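You operate a simulated robot arm through the tools that you are given. There is no shell and no other tool.

Carry out the task below with a simulated robot arm. There is one attempt and no reset: what you move stays moved.

JOB
Shut and latch the open window, then let its blind down to the bottom.
Fine: free the stay to shut it and turn it back to held; the other window and blind stay as they are.
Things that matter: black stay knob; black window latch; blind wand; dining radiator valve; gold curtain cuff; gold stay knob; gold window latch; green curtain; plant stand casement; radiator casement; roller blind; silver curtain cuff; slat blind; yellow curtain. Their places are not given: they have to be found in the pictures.

It is judged by the outcome, as a careful person would: the job done as asked, and still so three seconds after it is handed in. It fails if anything else is knocked over, pushed out of place, dropped, spilled or broken.

ROBOT AND FRAMES
A 6-joint arm with a three-finger gripper, fixed in place. Base frame: the origin is at the foot of the arm, x ahead of it, y to its left, z up. Lengths are in cm, angles in rad, forces in N, time in s.
Its first joint turns from -2.897 to 2.897 rad. Payload 4.89 kg.
The TCP is the grasp point between the finger pads, 3 cm short of the fingertips. In the tool frame z runs along the fingers and y along their closing line. The gripper opens to 16.4 cm. The gripper's body begins 12.5 cm behind the TCP.
Orientation is that of the tool frame in the base frame, as a unit quaternion [x, y, z, w]. With the fingers straight down and closing along the base's y, the tool's x points along the base's -x, its y along +y and its z along -z.

CONTROLS
- The arm moves only by the tool send_rows. Its argument "plan" is one flat list of numbers, 7 for each row, row after row: the turn, a rotation vector about the tool's x, y, z in rad, then the shift along the tool's x, y, z in cm, then the finger opening in cm, from 0 to 16.4. In form: [wx, wy, wz, x, y, z, claw, wx, wy, wz, x, y, z, claw, ...]. A call has 1 to 20 rows; each row shifts and turns the commanded pose from where the row before left it, along the tool's axes as they then stand. Each row takes 0.2 s and may step no farther than 5 cm and 0.15 rad from the row before; otherwise, or with a gripper value out of range, the whole call is refused. Where a pose cannot be reached the arm comes as near as it can. A force on the tool above 90 N (or 10 N above the force at the start of the call, whichever is more), or a blocked arm, ends the call early, and 0.2 s more pass. Each finger travels about 10.8 cm/s and halts on what it meets, pressing with about 45 N; the grip force reading is that of the motor and also rises with nothing between the fingers. The clock runs only during rows and for 0.2 s after the last one: add rows that do not move to give the fingers time. The reply holds the time, the measured pose of the TCP, the force on the tool along the base axes, the opening and the grip force, in the units named above and with some noise, with the torque about the TCP (base axes, N m) and any sound that the robot's microphone picked up, and new pictures: "show" is both (left out), scene, wrist or none.
- Cameras (640 x 400 px; columns grow to the right, rows downward): "scene" is fixed at [21.93, -49.96, 174.12]; the picture's right is [0.49, -0.87, 0.00], its down [-0.53, -0.30, -0.79] and it looks along [0.69, 0.39, -0.61] (base axes); focal length 240 px, centre (320, 200). "wrist" rides on the gripper at [7.6, -0.2, -15.2] in the tool frame; the picture's right is [0.02, 1.00, 0.00], its down [-0.88, 0.02, -0.47] and it looks along [-0.47, 0.01, 0.88] (tool axes); focal length 247 px, centre (320, 200).
- slide_trunk(by): slides the trunk up (or, below 0, down) by that many cm; the arm rides with it, the base frame stays. It gives what a move gives, with no picture.
- pixel_to_xyz(camera, pixels): for up to 12 pixels [column, row] of the newest picture of that camera ("zoom" is the newest enlarged one), the place [x, y, z] in the base frame of the surface seen there, good to about 0.2 cm. No time passes.
- zoom(camera, box): a new picture of the part [left, top, right, bottom] of that camera's present view, enlarged. No time passes.
- job_done(): hands the job in; it is judged then, once.

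Unless the task says otherwise, let go and move clear before handing in.

The tools are called by a JSON object that holds its "op" and its "data". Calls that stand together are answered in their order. send_rows: Moves the arm, as the interface text tells. Its arguments: {"type":"object","properties":{"plan":{"type":"array","items":{"type":"number"}},"show":{"type":"string","enum":["both","scene","wrist","none"]}},"required":["plan"]} The other tools are called the same way: slide_trunk (by) slides the trunk up or down; pixel_to_xyz (camera, pixels) gives the place of the surface under pixels of a picture; zoom (camera, box) takes an enlarged picture of a part of a camera's view; job_done () hands the job in.

At the start:

```text
t: 0.0
tool_pos: [53.73, 1.53, 156.92]
tool_rot: [0.001, 1.0, 0.0, 0.0]
wrist_force: [0.0, 0.8, 0.2]
ft_torque: [0.03, 0.0, 0.02]
gripper_width: 16.4
finger_force: 0.1
trunk travel left (down, up): [-17.5, 21.5]
```

scene: 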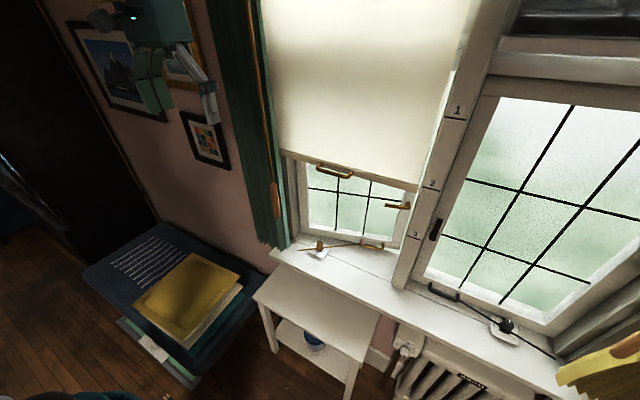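
wrist: 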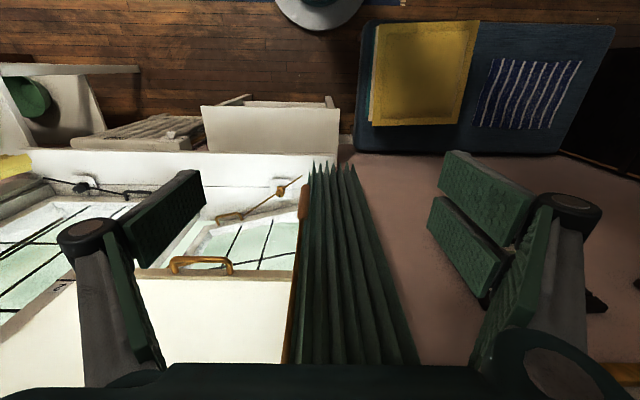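

The scene shows the roller-blind window (gold handles, around px 340,200) and the other window (black hardware, around px 480,290). I'll zoom in to see which one is open.

{"op": "zoom", "data": {"camera": "scene", "box": [260, 140, 440, 260]}}

{"op": "zoom", "data": {"camera": "scene", "box": [390, 200, 640, 380]}}

{"op": "zoom", "data": {"camera": "scene", "box": [400, 0, 640, 150]}}

{"op": "zoom", "data": {"camera": "wrist", "box": [0, 140, 320, 340]}}

```text
3.33 times, centred on (350, 200) of scene
```

zoom: 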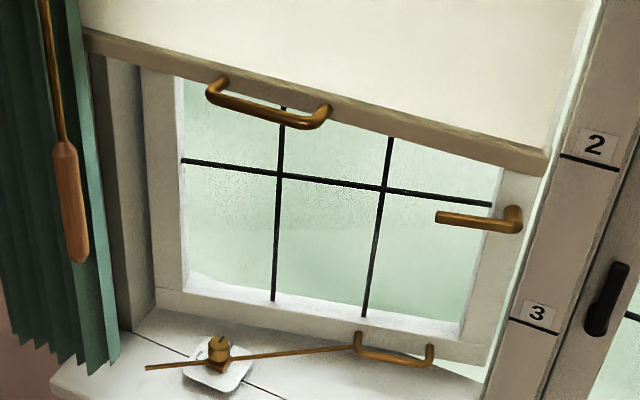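

```text
2.22 times, centred on (515, 290) of scene
```

zoom: 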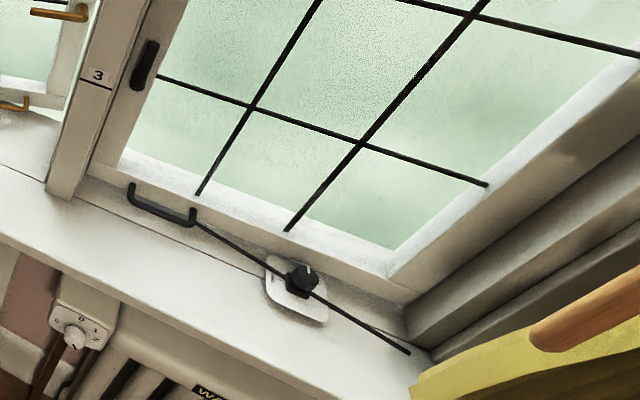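

```text
2.67 times, centred on (520, 75) of scene
```

zoom: 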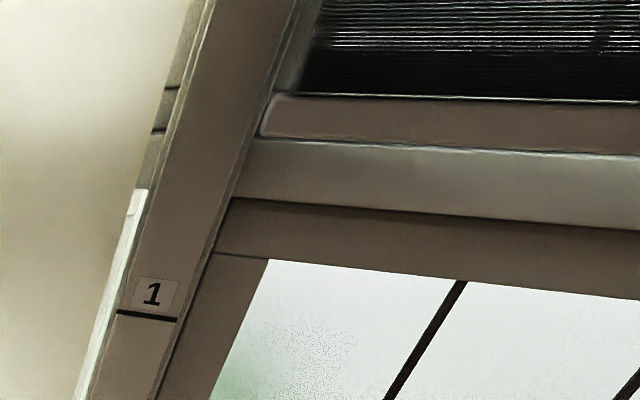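

```text
2.00 times, centred on (160, 240) of wrist
```

zoom: 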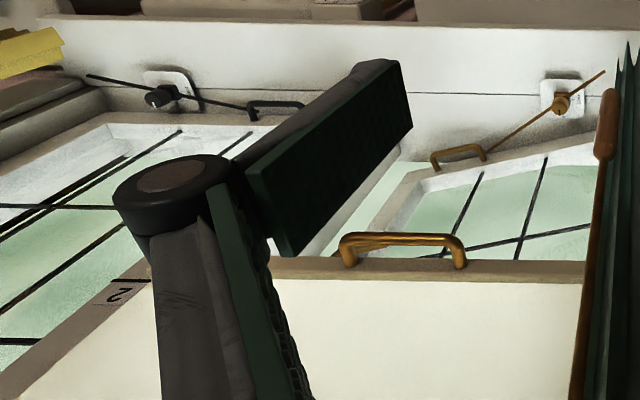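

The left window (gold hardware) is ajar, its latch handle at px (400,205) is level, and the black one is shut with its latch upright. I'll get coordinates of the key points.

{"op": "pixel_to_xyz", "data": {"camera": "scene", "pixels": [[319, 243], [318, 251], [309, 253], [302, 249], [362, 242], [382, 247], [371, 246], [386, 205], [404, 203], [318, 168], [351, 174], [335, 174]]}}

{"op": "pixel_to_xyz", "data": {"camera": "scene", "pixels": [[437, 222], [431, 239], [429, 287], [458, 297], [505, 322], [506, 327], [412, 215], [399, 243], [306, 221], [285, 250], [385, 262], [300, 160]]}}

{"op": "zoom", "data": {"camera": "scene", "box": [280, 225, 360, 275]}}

{"op": "zoom", "data": {"camera": "scene", "box": [340, 180, 420, 260]}}

```text
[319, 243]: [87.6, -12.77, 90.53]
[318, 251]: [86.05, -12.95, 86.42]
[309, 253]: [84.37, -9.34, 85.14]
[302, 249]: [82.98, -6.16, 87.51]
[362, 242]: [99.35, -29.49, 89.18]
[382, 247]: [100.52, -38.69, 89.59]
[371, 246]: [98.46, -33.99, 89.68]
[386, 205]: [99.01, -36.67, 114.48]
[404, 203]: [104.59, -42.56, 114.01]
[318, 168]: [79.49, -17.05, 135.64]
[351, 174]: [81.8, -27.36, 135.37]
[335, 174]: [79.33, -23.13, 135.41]
```

```text
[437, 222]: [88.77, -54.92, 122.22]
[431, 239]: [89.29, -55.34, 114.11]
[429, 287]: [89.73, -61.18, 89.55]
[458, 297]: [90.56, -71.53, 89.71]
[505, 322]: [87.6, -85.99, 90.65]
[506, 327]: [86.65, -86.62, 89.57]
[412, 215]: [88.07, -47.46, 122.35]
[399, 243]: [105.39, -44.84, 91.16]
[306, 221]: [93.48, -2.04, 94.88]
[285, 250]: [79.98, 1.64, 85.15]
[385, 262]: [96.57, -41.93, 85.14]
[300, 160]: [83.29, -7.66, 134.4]
```

```text
8.00 times, centred on (320, 250) of scene
```

zoom: 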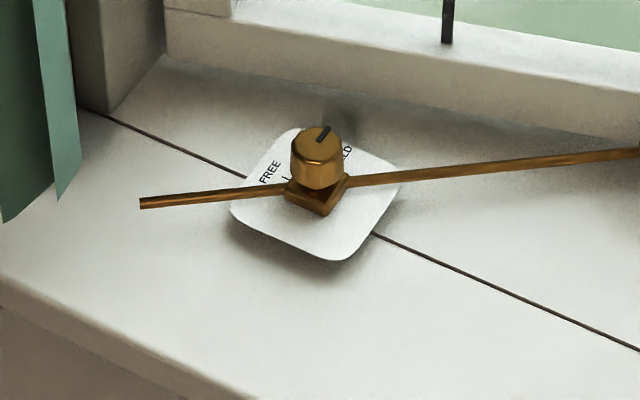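

```text
5.00 times, centred on (380, 220) of scene
```

zoom: 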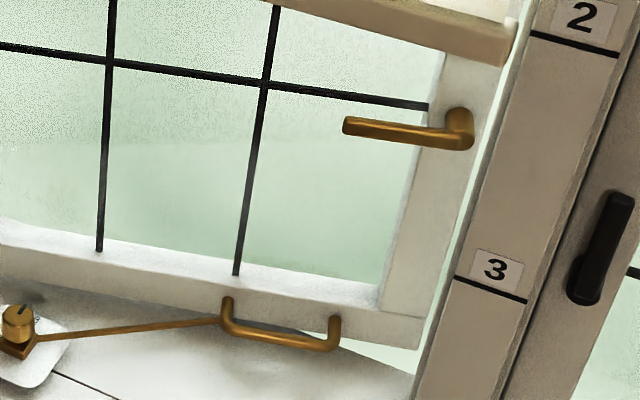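

The gold casement is hinged near y≈-2 and swung out to x≈105 at its free edge; the gold knob is at about (87.6,-12.8,90.5). I'll zoom the wrist view on the knob and labels, and measure more surrounding surfaces.

{"op": "zoom", "data": {"camera": "wrist", "box": [250, 170, 310, 210]}}

{"op": "zoom", "data": {"camera": "wrist", "box": [40, 160, 140, 220]}}

{"op": "pixel_to_xyz", "data": {"camera": "scene", "pixels": [[257, 298], [275, 268], [375, 315], [355, 358], [300, 262], [268, 245], [270, 200], [240, 60], [175, 270], [210, 280], [400, 350], [420, 290]]}}

{"op": "pixel_to_xyz", "data": {"camera": "scene", "pixels": [[270, 20], [460, 20], [360, 100], [293, 154], [415, 187], [300, 162], [292, 205], [415, 245], [455, 110], [270, 250], [320, 345], [262, 90]]}}

```text
10.00 times, centred on (280, 190) of wrist
```

zoom: 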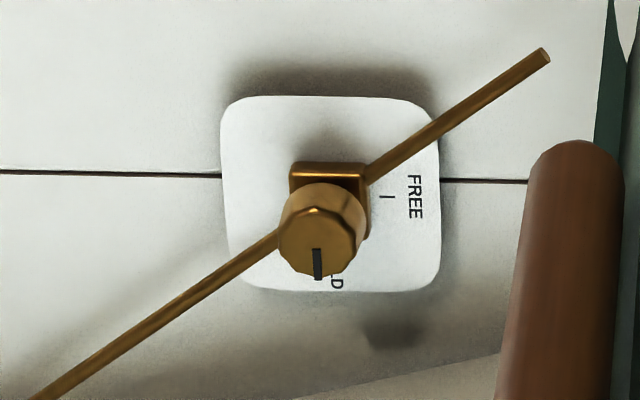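

```text
6.40 times, centred on (90, 190) of wrist
```

zoom: 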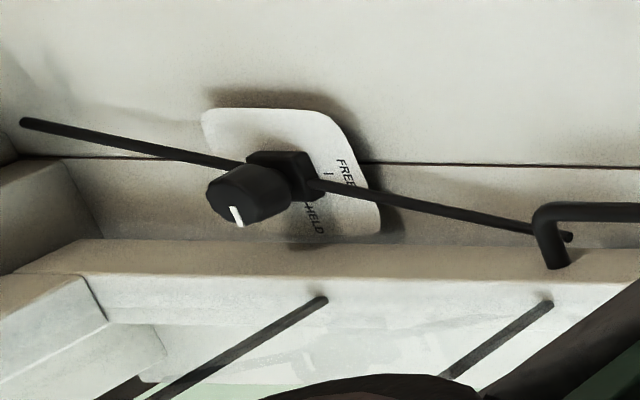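

```text
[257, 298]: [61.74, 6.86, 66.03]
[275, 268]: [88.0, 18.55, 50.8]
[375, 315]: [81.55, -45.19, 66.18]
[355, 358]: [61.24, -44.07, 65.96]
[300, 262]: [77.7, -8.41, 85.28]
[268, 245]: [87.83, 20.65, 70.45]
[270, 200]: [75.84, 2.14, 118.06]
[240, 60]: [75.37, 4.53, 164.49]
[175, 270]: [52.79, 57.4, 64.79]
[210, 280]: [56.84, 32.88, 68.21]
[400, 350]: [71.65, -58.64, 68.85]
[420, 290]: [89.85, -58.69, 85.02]
```

```text
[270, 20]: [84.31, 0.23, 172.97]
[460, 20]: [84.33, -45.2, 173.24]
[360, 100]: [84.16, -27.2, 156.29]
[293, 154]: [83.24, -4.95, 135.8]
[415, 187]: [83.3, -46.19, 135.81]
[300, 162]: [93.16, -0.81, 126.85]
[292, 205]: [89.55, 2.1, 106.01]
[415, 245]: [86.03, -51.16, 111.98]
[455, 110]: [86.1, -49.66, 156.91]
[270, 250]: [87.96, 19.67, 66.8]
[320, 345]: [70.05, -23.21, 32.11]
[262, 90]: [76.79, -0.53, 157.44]
```

HELD lies toward +x and FREE toward +y, so the knob must turn a quarter counter-clockwise (seen from above) to free it; its pointer is now on HELD. Now I'll measure the knob and handle finely.

{"op": "zoom", "data": {"camera": "scene", "box": [304, 236, 336, 256]}}

{"op": "pixel_to_xyz", "data": {"camera": "zoom", "pixels": [[320, 120], [270, 120], [380, 120], [320, 200], [320, 225], [270, 200], [380, 200], [310, 270], [430, 200], [200, 270], [320, 90], [310, 320]]}}

```text
16.00 times, centred on (320, 246) of scene
```

zoom: 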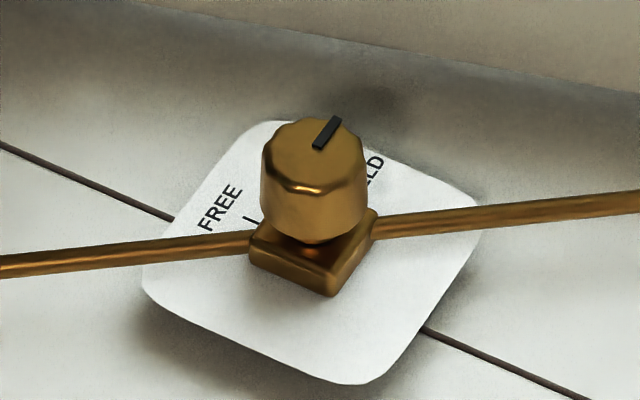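

```text
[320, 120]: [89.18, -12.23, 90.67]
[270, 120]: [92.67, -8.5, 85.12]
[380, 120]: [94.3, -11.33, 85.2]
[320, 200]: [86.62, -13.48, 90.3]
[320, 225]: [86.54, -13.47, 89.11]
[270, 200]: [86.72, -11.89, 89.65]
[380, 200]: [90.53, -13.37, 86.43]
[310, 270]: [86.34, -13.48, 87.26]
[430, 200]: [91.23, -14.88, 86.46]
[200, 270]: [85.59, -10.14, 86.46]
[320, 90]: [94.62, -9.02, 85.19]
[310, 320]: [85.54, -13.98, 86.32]
```

The knob is about 2.9 cm across, centred near (88.0,-12.8), spanning z 88.5–90.7, with the rod just beneath. I'll pitch the tool 60° forward and come down in front of the sill at a safe distance.

{"op": "send_rows", "data": {"plan": [0, -0.15, 0, 0, 0, 0, 12, 0, -0.15, 0, 0, 0, 0, 8, 0, -0.15, 0, 0, 0, 0, 6, 0, -0.15, 0, 0, 0, 0, 6, 0, -0.15, 0, 0, 0, 0, 6, 0, -0.15, 0, 0, 0, 0, 6, 0, -0.147, 0, 0, 0, 0, 6, 0, 0, 0, 3.165, -1.19, 2.02, 6, 0, 0, 0, 3.165, -1.19, 2.02, 6, 0, 0, 0, 3.165, -1.19, 2.02, 6, 0, 0, 0, 3.165, -1.19, 2.02, 6], "show": "both"}}

```text
t: 2.4
tool_pos: [54.42, -3.12, 141.82]
tool_rot: [0.0, 0.866, 0.0, 0.5]
wrist_force: [0.2, 0.3, -0.1]
ft_torque: [0.02, -0.05, 0.01]
gripper_width: 5.99
finger_force: 0.0
trunk travel left (down, up): [-17.5, 21.5]
```

scene: 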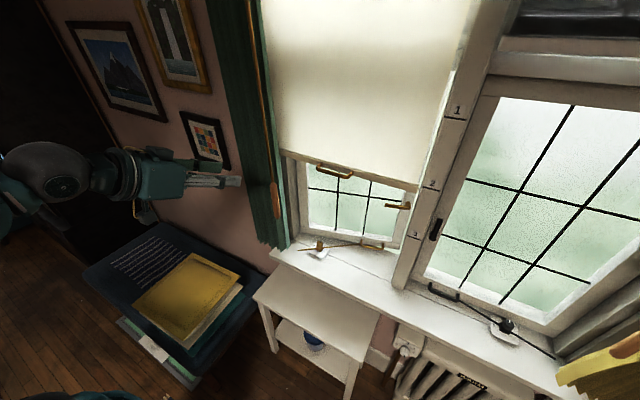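
wrist: 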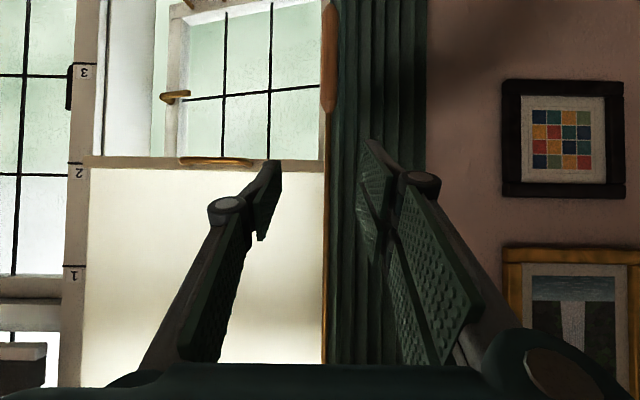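

The tilt is good (quaternion matches) and everything is clear. I'll continue down to in front of the sill.

{"op": "send_rows", "data": {"plan": [0, 0, 0, 3.165, -1.19, 2.02, 6, 0, 0, 0, 3.165, -1.19, 2.02, 6, 0, 0, 0, 3.165, -1.19, 2.02, 6, 0, 0, 0, 3.165, -1.19, 2.02, 6, 0, 0, 0, 3.165, -1.19, 2.02, 6, 0, 0, 0, 3.165, -1.19, 2.02, 6, 0, 0, 0, 3.165, -1.19, 2.02, 6, 0, 0, 0, 3.165, -1.19, 2.02, 6], "show": "both"}}

```text
t: 4.2
tool_pos: [55.93, -12.85, 112.16]
tool_rot: [0.0, 0.866, 0.0, 0.5]
wrist_force: [-1.9, 0.3, 0.6]
ft_torque: [-0.05, -0.14, -0.12]
gripper_width: 6.02
finger_force: 0.0
trunk travel left (down, up): [-17.5, 21.5]
```

scene: 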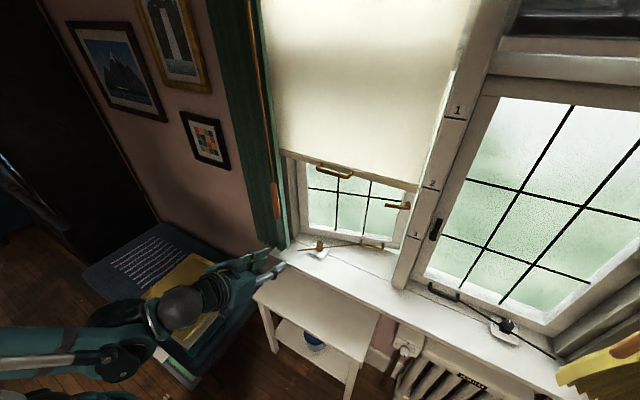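
wrist: 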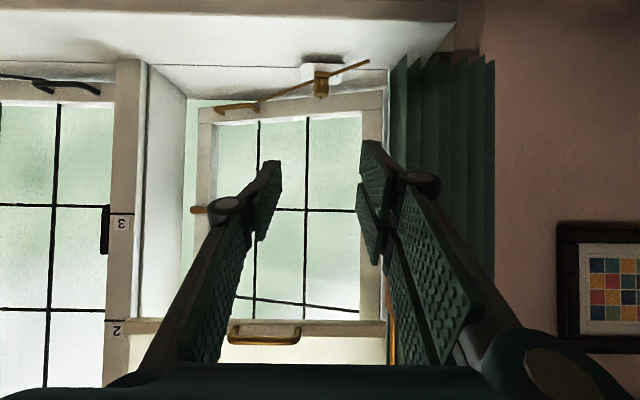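

The gripper is now in front of the sill with the knob at wrist px (321,85). The forearm shows near the yellow book (scene px 180,310), so I'll check its height.

{"op": "pixel_to_xyz", "data": {"camera": "scene", "pixels": [[182, 308], [150, 330], [105, 360], [40, 350], [215, 290], [250, 262], [180, 270], [130, 340]]}}

{"op": "pixel_to_xyz", "data": {"camera": "wrist", "pixels": [[321, 78], [321, 92], [314, 85], [328, 85], [369, 60], [300, 73], [321, 96]]}}

{"op": "zoom", "data": {"camera": "wrist", "box": [200, 50, 380, 130]}}

```text
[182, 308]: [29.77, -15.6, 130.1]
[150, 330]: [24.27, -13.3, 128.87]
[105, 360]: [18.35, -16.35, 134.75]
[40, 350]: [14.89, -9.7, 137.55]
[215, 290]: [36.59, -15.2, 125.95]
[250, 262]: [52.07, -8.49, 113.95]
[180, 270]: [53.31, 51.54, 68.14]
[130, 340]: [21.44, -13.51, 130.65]
```

```text
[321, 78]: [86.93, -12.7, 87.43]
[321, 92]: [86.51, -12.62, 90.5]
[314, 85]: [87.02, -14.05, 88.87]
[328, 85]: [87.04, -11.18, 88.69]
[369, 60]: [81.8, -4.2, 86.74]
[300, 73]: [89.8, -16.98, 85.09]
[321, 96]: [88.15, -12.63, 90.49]
```

```text
3.56 times, centred on (290, 90) of wrist
```

zoom: 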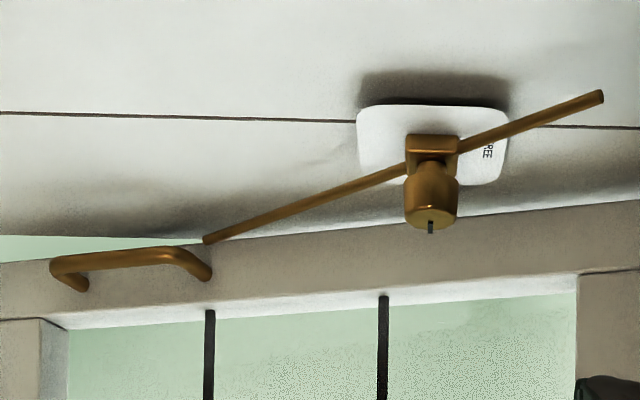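

The arm is well clear (z≈130). I'll advance so the open fingers straddle the knob, then inspect before closing.

{"op": "send_rows", "data": {"plan": [0, 0, 0, 0.456, 0.025, 4.16, 6, 0, 0, 0, 0.456, 0.025, 4.16, 6, 0, 0, 0, 0.456, 0.025, 4.16, 6, 0, 0, 0, 0.456, 0.025, 4.16, 6, 0, 0, 0, 0.456, 0.025, 4.16, 6, 0, 0, 0, 0.456, 0.025, 4.16, 6, 0, 0, 0, 0, 0, 3, 6, 0, 0, 0, 0, 0, 3, 6, 0, 0, 0, 0, 0, 3, 6], "show": "both"}}

```text
t: 6.2
tool_pos: [83.93, -12.6, 93.21]
tool_rot: [0.0, 0.866, 0.0, 0.5]
wrist_force: [-1.8, 0.1, 0.2]
ft_torque: [0.02, 0.02, 0.0]
gripper_width: 6.0
finger_force: 0.0
out of reach, approached as far as the arm can: row 6
trunk travel left (down, up): [-17.5, 21.5]
```

scene: 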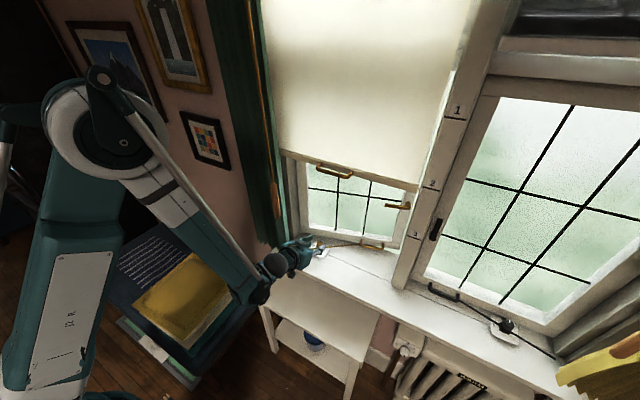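
wrist: 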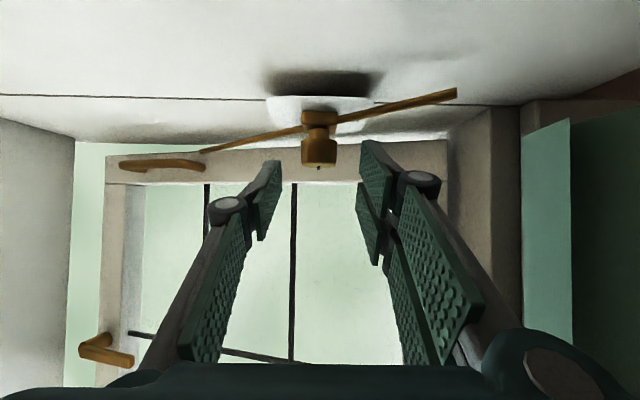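

Knob sits between the fingers ahead (wrist px 319,150). I'll move the last 3 cm in.

{"op": "send_rows", "data": {"plan": [0, 0, 0, 0.17, -0.1, 1.6, 6, 0, 0, 0, 0.17, 0, 1.6, 6, 0, 0, 0, 0, 0, 0, 6], "show": "both"}}

{"op": "zoom", "data": {"camera": "scene", "box": [290, 230, 354, 270]}}

{"op": "zoom", "data": {"camera": "wrist", "box": [240, 80, 400, 280]}}

```text
t: 7.0
tool_pos: [86.74, -12.91, 91.23]
tool_rot: [0.0, 0.866, 0.0, 0.5]
wrist_force: [-0.1, 0.0, 0.0]
ft_torque: [0.0, 0.02, 0.0]
gripper_width: 6.0
finger_force: 0.0
trunk travel left (down, up): [-17.5, 21.5]
```

scene: 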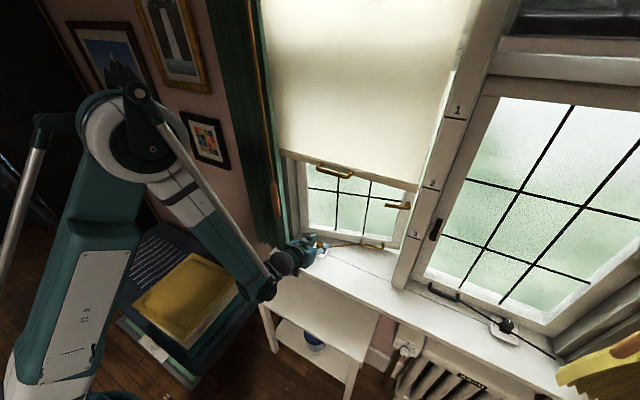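
wrist: 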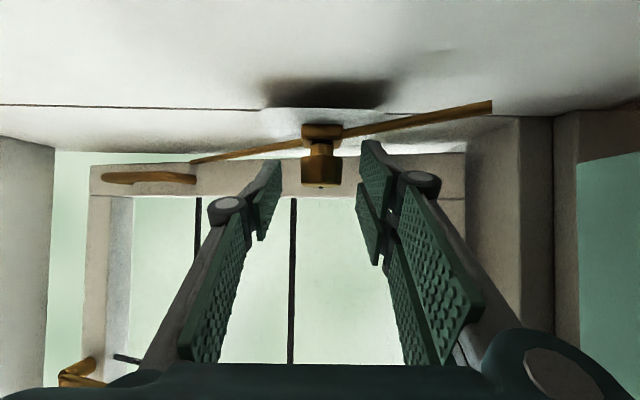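

```text
10.00 times, centred on (322, 250) of scene
```

zoom: 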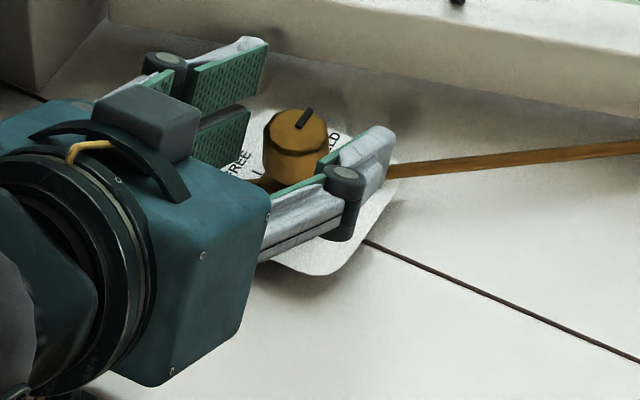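

```text
2.00 times, centred on (320, 180) of wrist
```

zoom: 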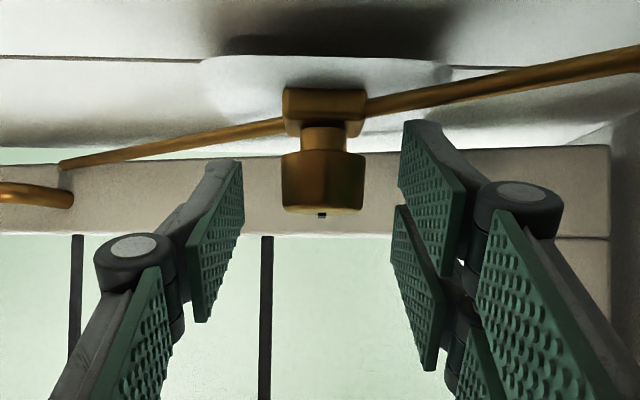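

The pads straddle the knob at the right height. I'll close on it.

{"op": "send_rows", "data": {"plan": [0, 0, 0, 0, 0, 0, 4, 0, 0, 0, 0, 0, 0, 2, 0, 0, 0, 0, 0, 0, 2, 0, 0, 0, 0, 0, 0, 2], "show": "both"}}

{"op": "zoom", "data": {"camera": "scene", "box": [290, 230, 354, 270]}}

```text
t: 8.0
tool_pos: [86.7, -12.79, 91.2]
tool_rot: [0.0, 0.866, 0.0, 0.5]
wrist_force: [0.3, 16.3, -0.3]
ft_torque: [0.56, -0.02, 0.21]
gripper_width: 3.1
finger_force: 45.1
trunk travel left (down, up): [-17.5, 21.5]
```

scene: 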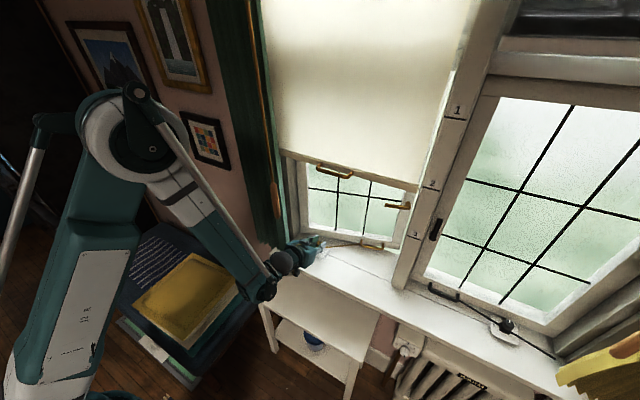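
wrist: 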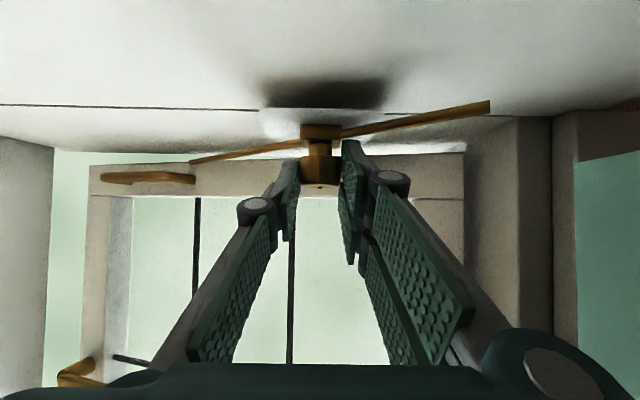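

```text
10.00 times, centred on (322, 250) of scene
```

zoom: 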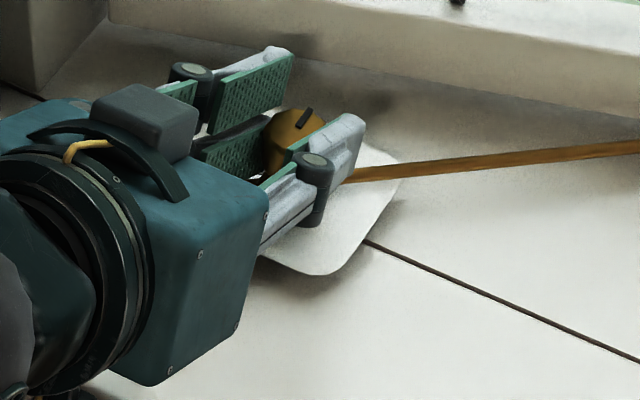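

Gripped at 3.1 cm with a 16 N side load, so I'll ease +y slightly, then swing counter-clockwise about the knob axis by about 0.73 rad.

{"op": "send_rows", "data": {"plan": [0, 0, 0, 0, 0.12, 0, 2, -0.1256, 0, -0.0725, 0, -0.196, 0, 2, -0.1256, 0, -0.0725, 0, -0.196, 0, 2, -0.1256, 0, -0.0725, 0, -0.196, 0, 2, -0.1256, 0, -0.0725, 0, -0.196, 0, 2, -0.1256, 0, -0.0725, 0, -0.196, 0, 2, 0, 0, 0, 0, 0, 0, 2], "show": "both"}}

{"op": "zoom", "data": {"camera": "scene", "box": [290, 230, 354, 270]}}

```text
t: 9.4
tool_pos: [87.13, -13.2, 91.61]
tool_rot: [-0.301, 0.811, 0.176, 0.47]
wrist_force: [12.7, 9.9, 17.8]
ft_torque: [0.76, -0.06, -0.31]
gripper_width: 3.39
finger_force: 16.9
trunk travel left (down, up): [-17.5, 21.5]
stopped in row 7: the force on the tool passed its limit at 96 N (the readings are from after the stop); the commanded pose is now the measured one
```

scene: 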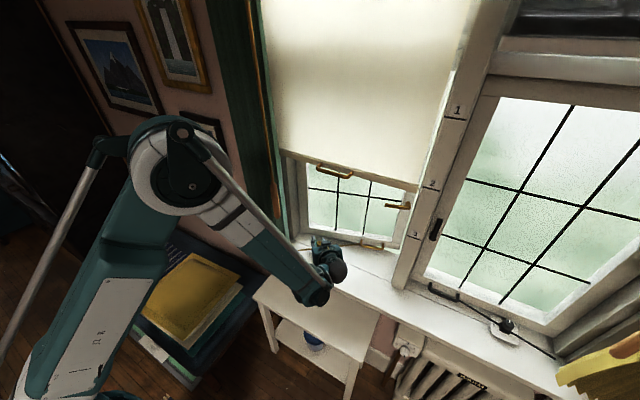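
wrist: 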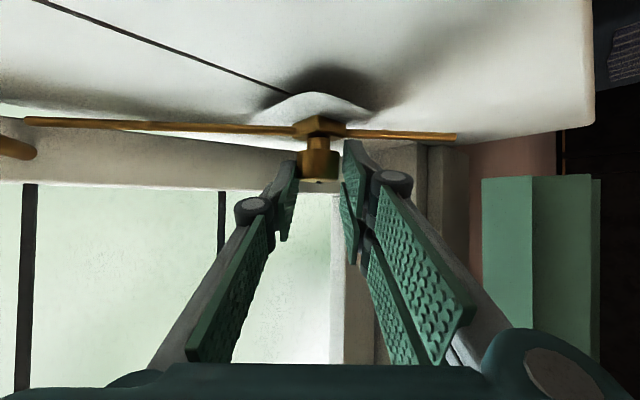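

```text
10.00 times, centred on (322, 250) of scene
```

zoom: 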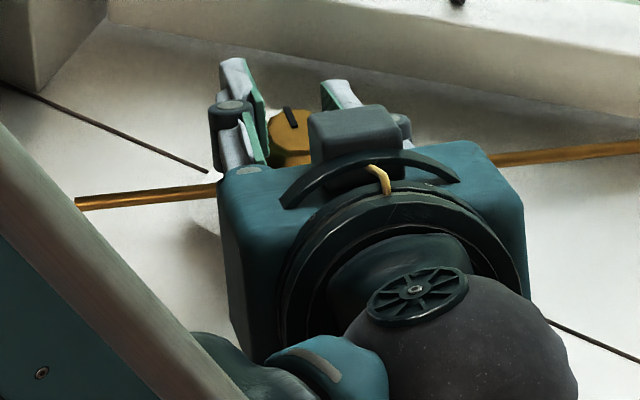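

The knob pointer has turned about 40° (zoom px 290,115). The stop came from side load, so I'll open the fingers and look before re-gripping.

{"op": "send_rows", "data": {"plan": [0, 0, 0, 0, 0, 0, 5, 0, 0, 0, 0, 0, 0, 6, 0, 0, 0, 0, 0, 0, 6], "show": "both"}}

{"op": "zoom", "data": {"camera": "scene", "box": [304, 230, 336, 250]}}

{"op": "pixel_to_xyz", "data": {"camera": "zoom", "pixels": [[320, 160], [320, 170], [300, 200], [340, 200], [270, 200], [320, 240], [350, 240]]}}

```text
t: 10.2
tool_pos: [87.15, -13.34, 91.51]
tool_rot: [-0.302, 0.81, 0.178, 0.469]
wrist_force: [0.9, 0.5, -0.7]
ft_torque: [0.01, 0.02, 0.02]
gripper_width: 5.99
finger_force: 0.2
trunk travel left (down, up): [-17.5, 21.5]
```

scene: 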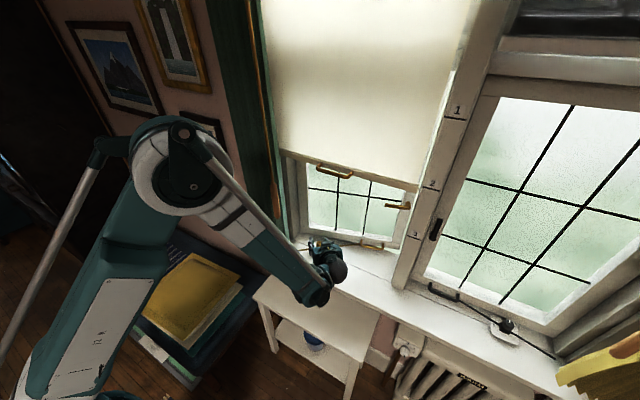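
wrist: 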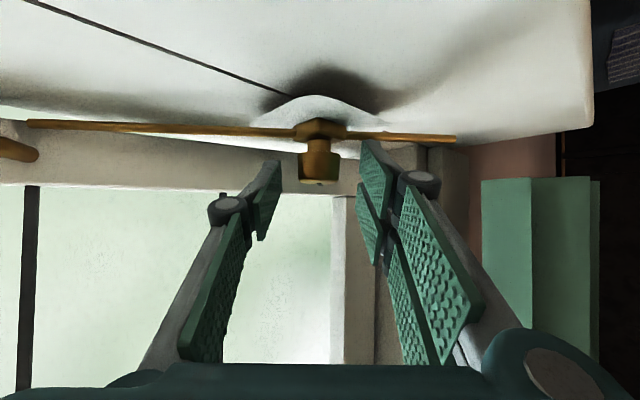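

```text
16.00 times, centred on (320, 240) of scene
```

zoom: 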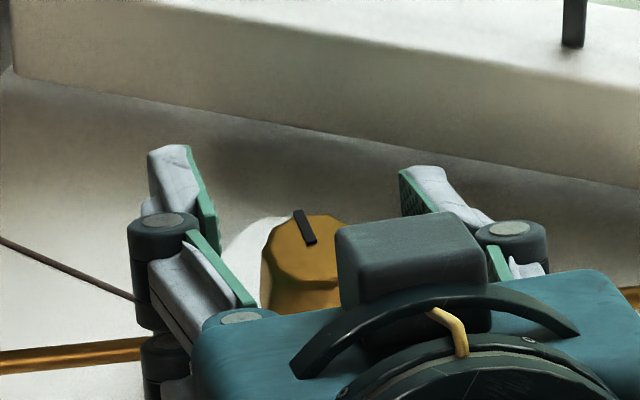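

```text
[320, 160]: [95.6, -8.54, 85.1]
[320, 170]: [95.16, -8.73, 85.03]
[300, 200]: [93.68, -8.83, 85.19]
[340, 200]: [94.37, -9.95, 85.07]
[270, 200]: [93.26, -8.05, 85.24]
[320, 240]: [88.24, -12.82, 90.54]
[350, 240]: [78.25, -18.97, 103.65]
```

The pads are centred on the knob now (knob centre ≈(87.95,-12.7)). I'll swing the open fingers back around the knob to about -0.15 rad yaw for the second bite.

{"op": "send_rows", "data": {"plan": [0.1256, 0, 0.0725, 0, 0.155, 0, 6, 0.1256, 0, 0.0725, 0, 0.155, 0, 6, 0.1256, 0, 0.0725, 0, 0.155, 0, 6, 0.1256, 0, 0.0725, 0, 0.155, 0, 6, 0.1256, 0, 0.0725, 0, 0.155, 0, 6, 0.1256, 0, 0.0725, 0, 0.155, 0, 6, 0, 0, 0, 0, 0, 0, 6], "show": "both"}}

{"op": "zoom", "data": {"camera": "scene", "box": [290, 230, 354, 270]}}

```text
t: 11.8
tool_pos: [86.66, -12.39, 91.34]
tool_rot: [0.068, 0.863, -0.036, 0.498]
wrist_force: [-0.4, -0.5, -0.2]
ft_torque: [0.02, -0.02, 0.05]
gripper_width: 5.98
finger_force: 0.0
trunk travel left (down, up): [-17.5, 21.5]
```

scene: 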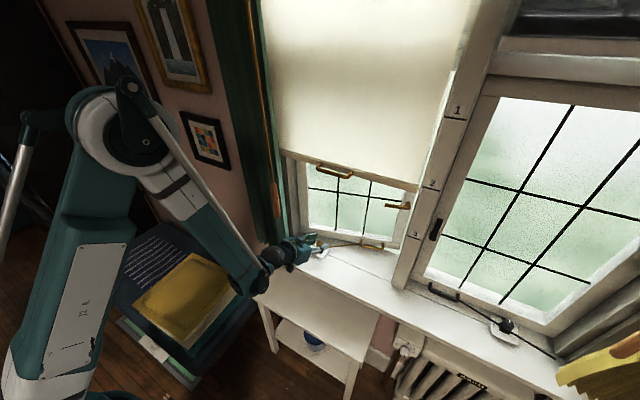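
wrist: 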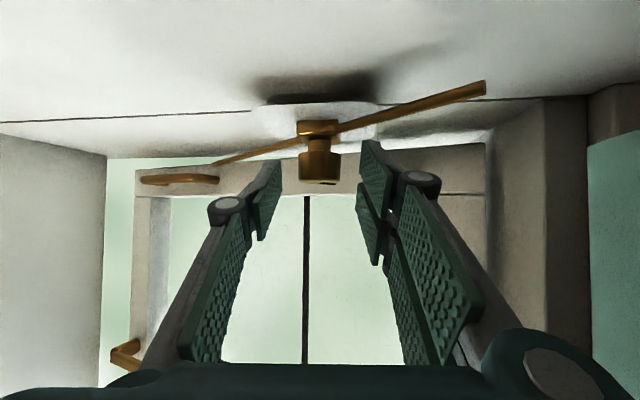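

```text
10.00 times, centred on (322, 250) of scene
```

zoom: 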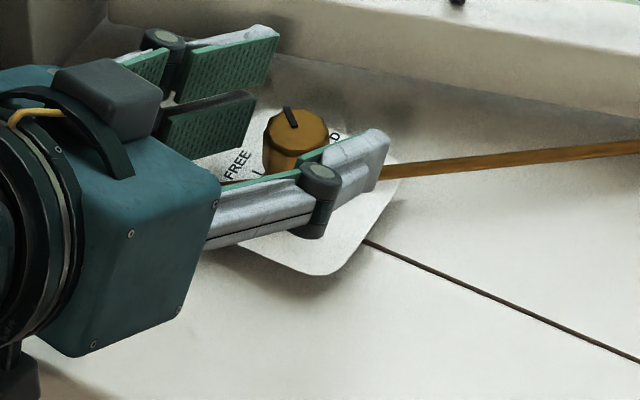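

The pointer is about halfway between HELD and FREE. I'll re-grip and check side load.

{"op": "send_rows", "data": {"plan": [0, 0, 0, 0, -0.1, 0, 4, 0, 0, 0, 0, 0, 0, 2, 0, 0, 0, 0, 0, 0, 2, 0, 0, 0, 0, 0, 0, 2], "show": "none"}}

```text
t: 12.8
tool_pos: [86.84, -12.58, 91.46]
tool_rot: [0.067, 0.863, -0.035, 0.499]
wrist_force: [2.1, 11.1, 1.3]
ft_torque: [0.62, -0.21, 0.16]
gripper_width: 3.09
finger_force: 45.1
trunk travel left (down, up): [-17.5, 21.5]
```

Grip is firm with a small load; now I'll rotate another ~0.87 rad.

{"op": "send_rows", "data": {"plan": [0, 0, 0, 0, 0.1, 0, 2, -0.1256, 0, -0.0725, -0.007, -0.17, 0.012, 2, -0.1256, 0, -0.0725, -0.007, -0.17, 0.012, 2, -0.1256, 0, -0.0725, -0.007, -0.17, 0.012, 2, -0.1256, 0, -0.0725, -0.007, -0.17, 0.012, 2, -0.1256, 0, -0.0725, -0.007, -0.17, 0.012, 2, -0.1256, 0, -0.0725, -0.007, -0.17, 0.012, 2], "show": "scene"}}

{"op": "zoom", "data": {"camera": "scene", "box": [304, 230, 336, 250]}}

```text
t: 14.4
tool_pos: [87.11, -13.37, 91.61]
tool_rot: [-0.303, 0.81, 0.178, 0.471]
wrist_force: [21.1, -0.5, 31.9]
ft_torque: [0.3, -0.66, -0.64]
gripper_width: 3.07
finger_force: 44.8
trunk travel left (down, up): [-17.5, 21.5]
```

scene: 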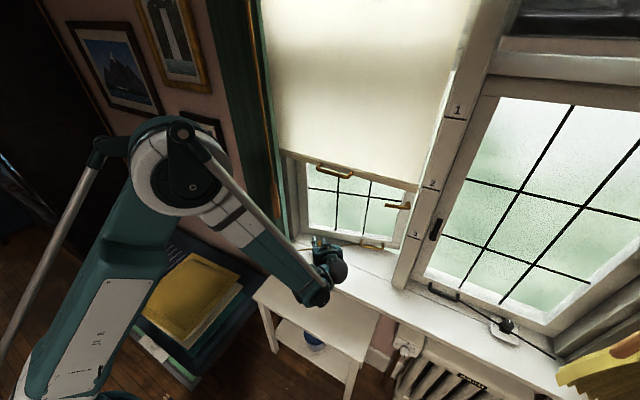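

```text
16.00 times, centred on (320, 240) of scene
```

zoom: 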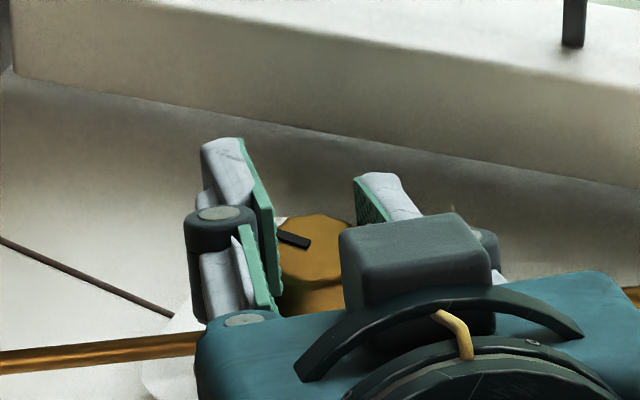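

The pointer now points +y (FREE). I'll open, back straight out, and look.

{"op": "send_rows", "data": {"plan": [0, 0, 0, 0, 0, 0, 4, 0, 0, 0, 0, 0, 0, 6, 0, 0, 0, 0, 0, -3, 6, 0, 0, 0, 0, 0, -4, 6, 0, 0, 0, 0, 0, -4, 6, 0, 0, 0, -2, 0, -3, 6, 0, 0, 0, -3, 0, -3, 6, 0, 0, 0, -3, 0, -3, 6, 0, 0, 0, 0, 0, 0, 6], "show": "both"}}

{"op": "zoom", "data": {"camera": "scene", "box": [280, 160, 440, 260]}}

```text
t: 16.4
tool_pos: [76.91, -22.15, 108.31]
tool_rot: [-0.302, 0.81, 0.177, 0.47]
wrist_force: [-0.9, 0.3, 0.7]
ft_torque: [-0.03, 0.0, -0.06]
gripper_width: 5.98
finger_force: 0.1
trunk travel left (down, up): [-17.5, 21.5]
```

scene: 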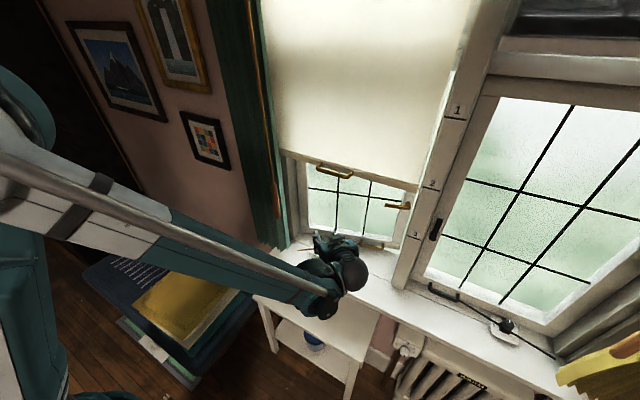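
wrist: 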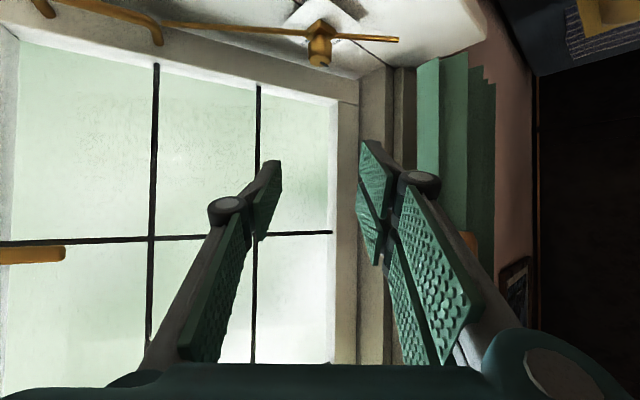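

```text
4.00 times, centred on (360, 210) of scene
```

zoom: 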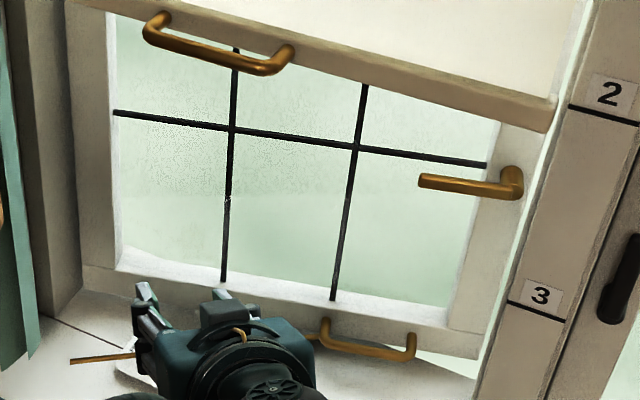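

Fingers are clear and the knob is on FREE. I'll measure the lever latch, pull handle and frame.

{"op": "pixel_to_xyz", "data": {"camera": "zoom", "pixels": [[425, 182], [450, 186], [475, 189], [500, 193], [513, 185], [516, 170], [505, 215], [340, 345], [370, 352], [400, 355], [410, 340], [470, 310]]}}

{"op": "zoom", "data": {"camera": "wrist", "box": [0, 160, 160, 260]}}

{"op": "zoom", "data": {"camera": "wrist", "box": [260, 0, 420, 100]}}

```text
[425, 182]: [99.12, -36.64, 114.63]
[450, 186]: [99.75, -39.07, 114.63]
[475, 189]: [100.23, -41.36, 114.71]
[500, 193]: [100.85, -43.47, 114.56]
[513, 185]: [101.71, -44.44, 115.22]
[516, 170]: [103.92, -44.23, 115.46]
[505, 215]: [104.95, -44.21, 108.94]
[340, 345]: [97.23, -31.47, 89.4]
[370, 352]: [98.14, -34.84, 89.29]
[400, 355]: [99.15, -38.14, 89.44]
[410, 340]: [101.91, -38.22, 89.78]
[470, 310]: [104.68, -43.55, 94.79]
```

```text
4.00 times, centred on (80, 210) of wrist
```

zoom: 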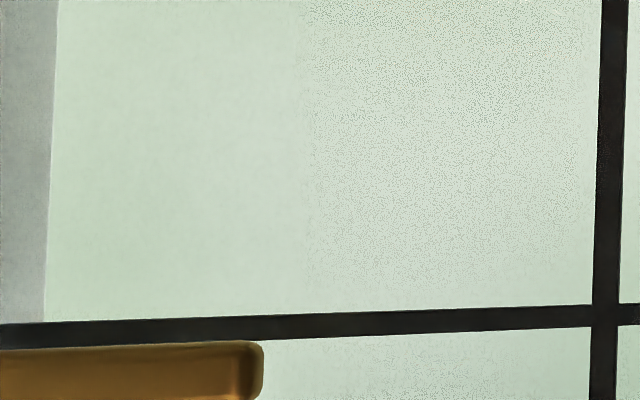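

```text
4.00 times, centred on (340, 50) of wrist
```

zoom: 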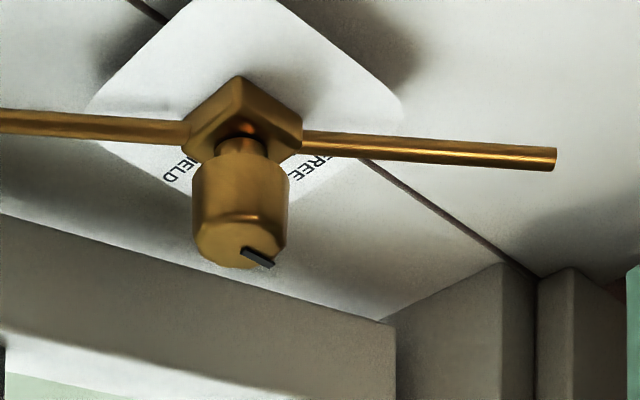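

The knob reads FREE. I plan to grip the latch lever (bar ≈(99.1..101,-36.5..-44,114.5), pivot near y≈-44) with the fingers closing vertically, swing the casement shut by it, then turn it. First I'll re-orient: yaw to -15°, and level the tool.

{"op": "send_rows", "data": {"plan": [0.1206, 0, 0.0697, 0, 0, 0, 6, 0.1206, 0, 0.0697, 0, 0, 0, 6, 0.1206, 0, 0.0697, 0, 0, 0, 6, 0.1206, 0, 0.0697, 0, 0, 0, 6, 0.1206, 0, 0.0697, 0, 0, 0, 6, 0.1206, 0, 0.0697, 0, 0, 0, 6, 0.1206, 0, 0.0697, 0, 0, 0, 6, 0, -0.131, 0, 0, 0, -1, 6, 0, -0.131, 0, 0, 0, -1, 6, 0, -0.131, 0, 0, 0, -1, 6, 0, -0.1306, 0, 0, 0, -1, 6], "show": "scene"}}

```text
t: 18.8
tool_pos: [74.89, -21.57, 112.65]
tool_rot: [0.092, 0.719, -0.084, 0.683]
wrist_force: [-0.6, 0.7, -0.4]
ft_torque: [0.03, 0.02, -0.01]
gripper_width: 6.0
finger_force: 0.0
out of reach, approached as far as the arm can: row 10, 11
trunk travel left (down, up): [-17.5, 21.5]
```

scene: 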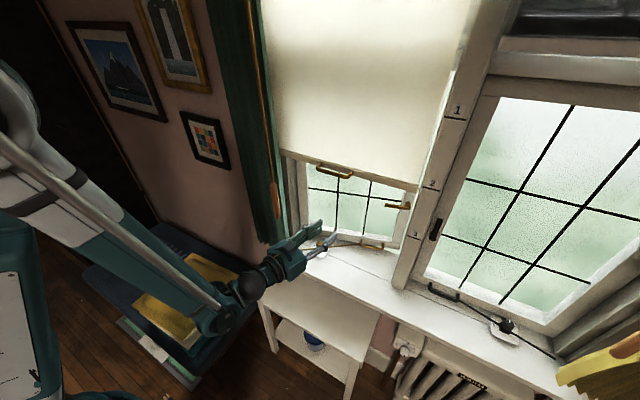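

The tool is level but hit the arm's inner reach limit, so I'll move outward to the pre-grasp spot in front of the lever before rolling.

{"op": "send_rows", "data": {"plan": [0, 0, 0, -1.18, -2.66, 3.87, 6, 0, 0, 0, -1.18, -2.66, 3.87, 6, 0, 0, 0, -1.18, -2.66, 3.87, 6, 0, 0, 0, -1.18, -2.66, 3.87, 6, 0, 0, 0, 0, 0, 0, 6], "show": "both"}}

```text
t: 20.0
tool_pos: [87.51, -35.83, 116.73]
tool_rot: [0.092, 0.721, -0.082, 0.682]
wrist_force: [0.1, 0.0, 0.3]
ft_torque: [-0.01, -0.05, 0.02]
gripper_width: 5.99
finger_force: 0.0
trunk travel left (down, up): [-17.5, 21.5]
```

scene: 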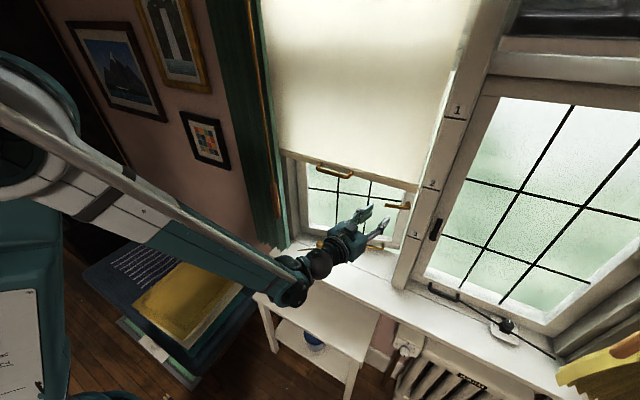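
wrist: 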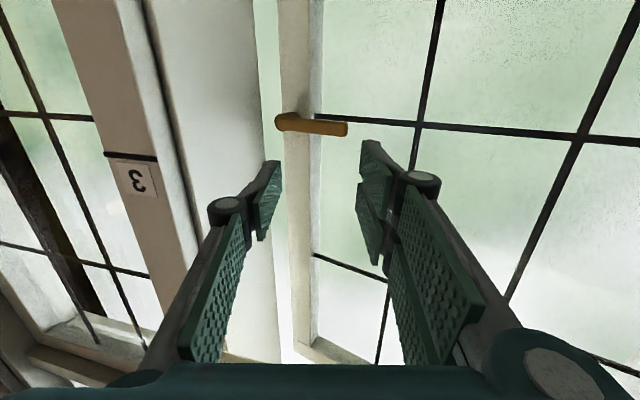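

Pose is good: (87.5,-35.8,116.7), pointing nearly level at the latch lever (wrist px 315,126). Now I'll roll -90° so the fingers close vertically.

{"op": "send_rows", "data": {"plan": [0, 0, -0.1428, 0, 0, 0, 6, 0, 0, -0.1428, 0, 0, 0, 6, 0, 0, -0.1428, 0, 0, 0, 6, 0, 0, -0.1428, 0, 0, 0, 6, 0, 0, -0.1428, 0, 0, 0, 6, 0, 0, -0.1428, 0, 0, 0, 6, 0, 0, -0.1428, 0, 0, 0, 6, 0, 0, -0.1428, 0, 0, 0, 6, 0, 0, -0.1428, 0, 0, 0, 6, 0, 0, -0.1428, 0, 0, 0, 6, 0, 0, -0.1428, 0, 0, 0, 6, 0, 0, 0, 0, 0, 0, 6], "show": "both"}}

```text
t: 22.6
tool_pos: [87.68, -35.7, 116.44]
tool_rot: [-0.444, 0.574, -0.542, 0.424]
wrist_force: [-0.9, 0.4, -0.5]
ft_torque: [0.01, -0.01, 0.03]
gripper_width: 6.01
finger_force: 0.1
trunk travel left (down, up): [-17.5, 21.5]
```

scene: 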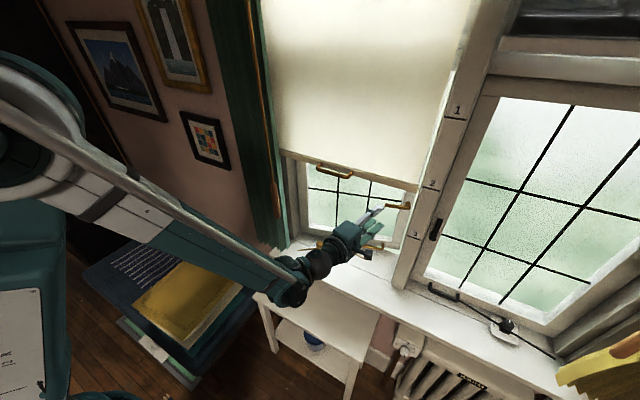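
wrist: 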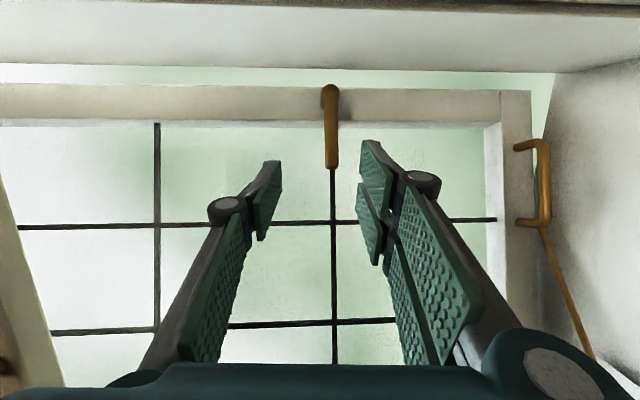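

The roll worked; the lever is in line between the fingers (wrist px 331,88–168). I'll measure it from here.

{"op": "pixel_to_xyz", "data": {"camera": "wrist", "pixels": [[331, 95], [331, 110], [331, 130], [331, 150], [332, 165], [325, 140], [337, 140], [310, 105], [400, 105], [545, 180], [330, 60], [515, 160]]}}

{"op": "zoom", "data": {"camera": "wrist", "box": [260, 60, 400, 200]}}

```text
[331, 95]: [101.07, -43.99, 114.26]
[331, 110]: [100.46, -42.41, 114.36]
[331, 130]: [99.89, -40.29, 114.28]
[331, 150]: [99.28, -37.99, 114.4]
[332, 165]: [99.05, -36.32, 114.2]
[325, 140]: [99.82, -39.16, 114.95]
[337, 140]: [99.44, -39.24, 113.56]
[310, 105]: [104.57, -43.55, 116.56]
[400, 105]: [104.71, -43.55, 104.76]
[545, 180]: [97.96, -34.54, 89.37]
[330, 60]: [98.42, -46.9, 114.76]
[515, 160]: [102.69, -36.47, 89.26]
```

```text
2.86 times, centred on (330, 130) of wrist
```

zoom: 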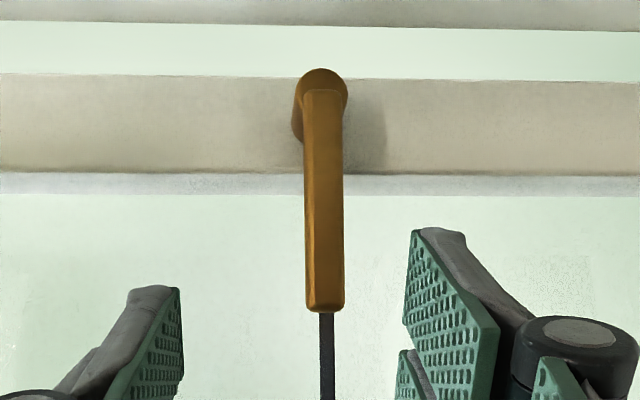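

Lever centre is at z≈114.25, about 1.4 cm thick. I'll align and advance so the pads straddle it.

{"op": "send_rows", "data": {"plan": [0, 0, 0, 0.41, 1.5, 0, 6, 0, 0, 0, 0, 0, 4, 6, 0, 0, 0, 0, 0, 4, 6, 0, 0, 0, 0, 0, 3.92, 6, 0, 0, 0, 0, 0, 0, 6], "show": "both"}}

{"op": "zoom", "data": {"camera": "scene", "box": [340, 170, 440, 250]}}

```text
t: 23.8
tool_pos: [99.09, -38.96, 114.1]
tool_rot: [-0.444, 0.575, -0.54, 0.424]
wrist_force: [0.3, -0.8, -0.2]
ft_torque: [0.0, -0.07, 0.05]
gripper_width: 5.99
finger_force: 0.1
trunk travel left (down, up): [-17.5, 21.5]
```

scene: 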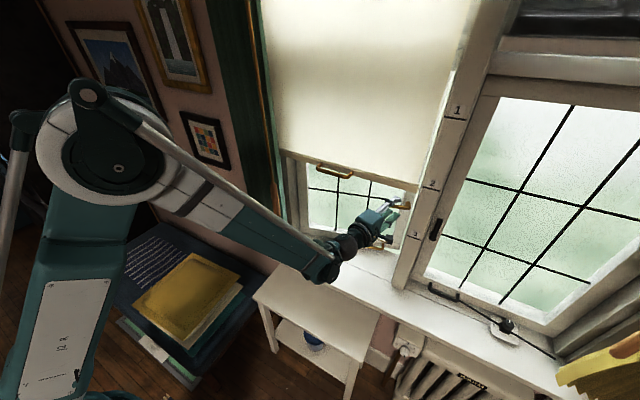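
wrist: 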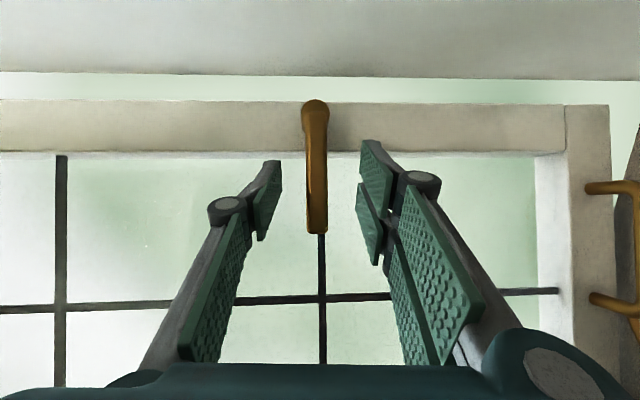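

```text
5.00 times, centred on (390, 210) of scene
```

zoom: 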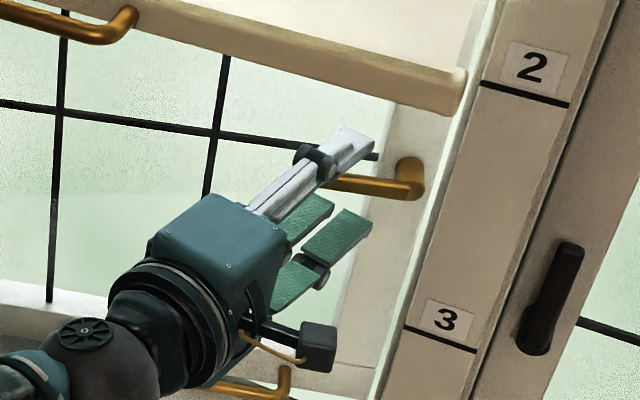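

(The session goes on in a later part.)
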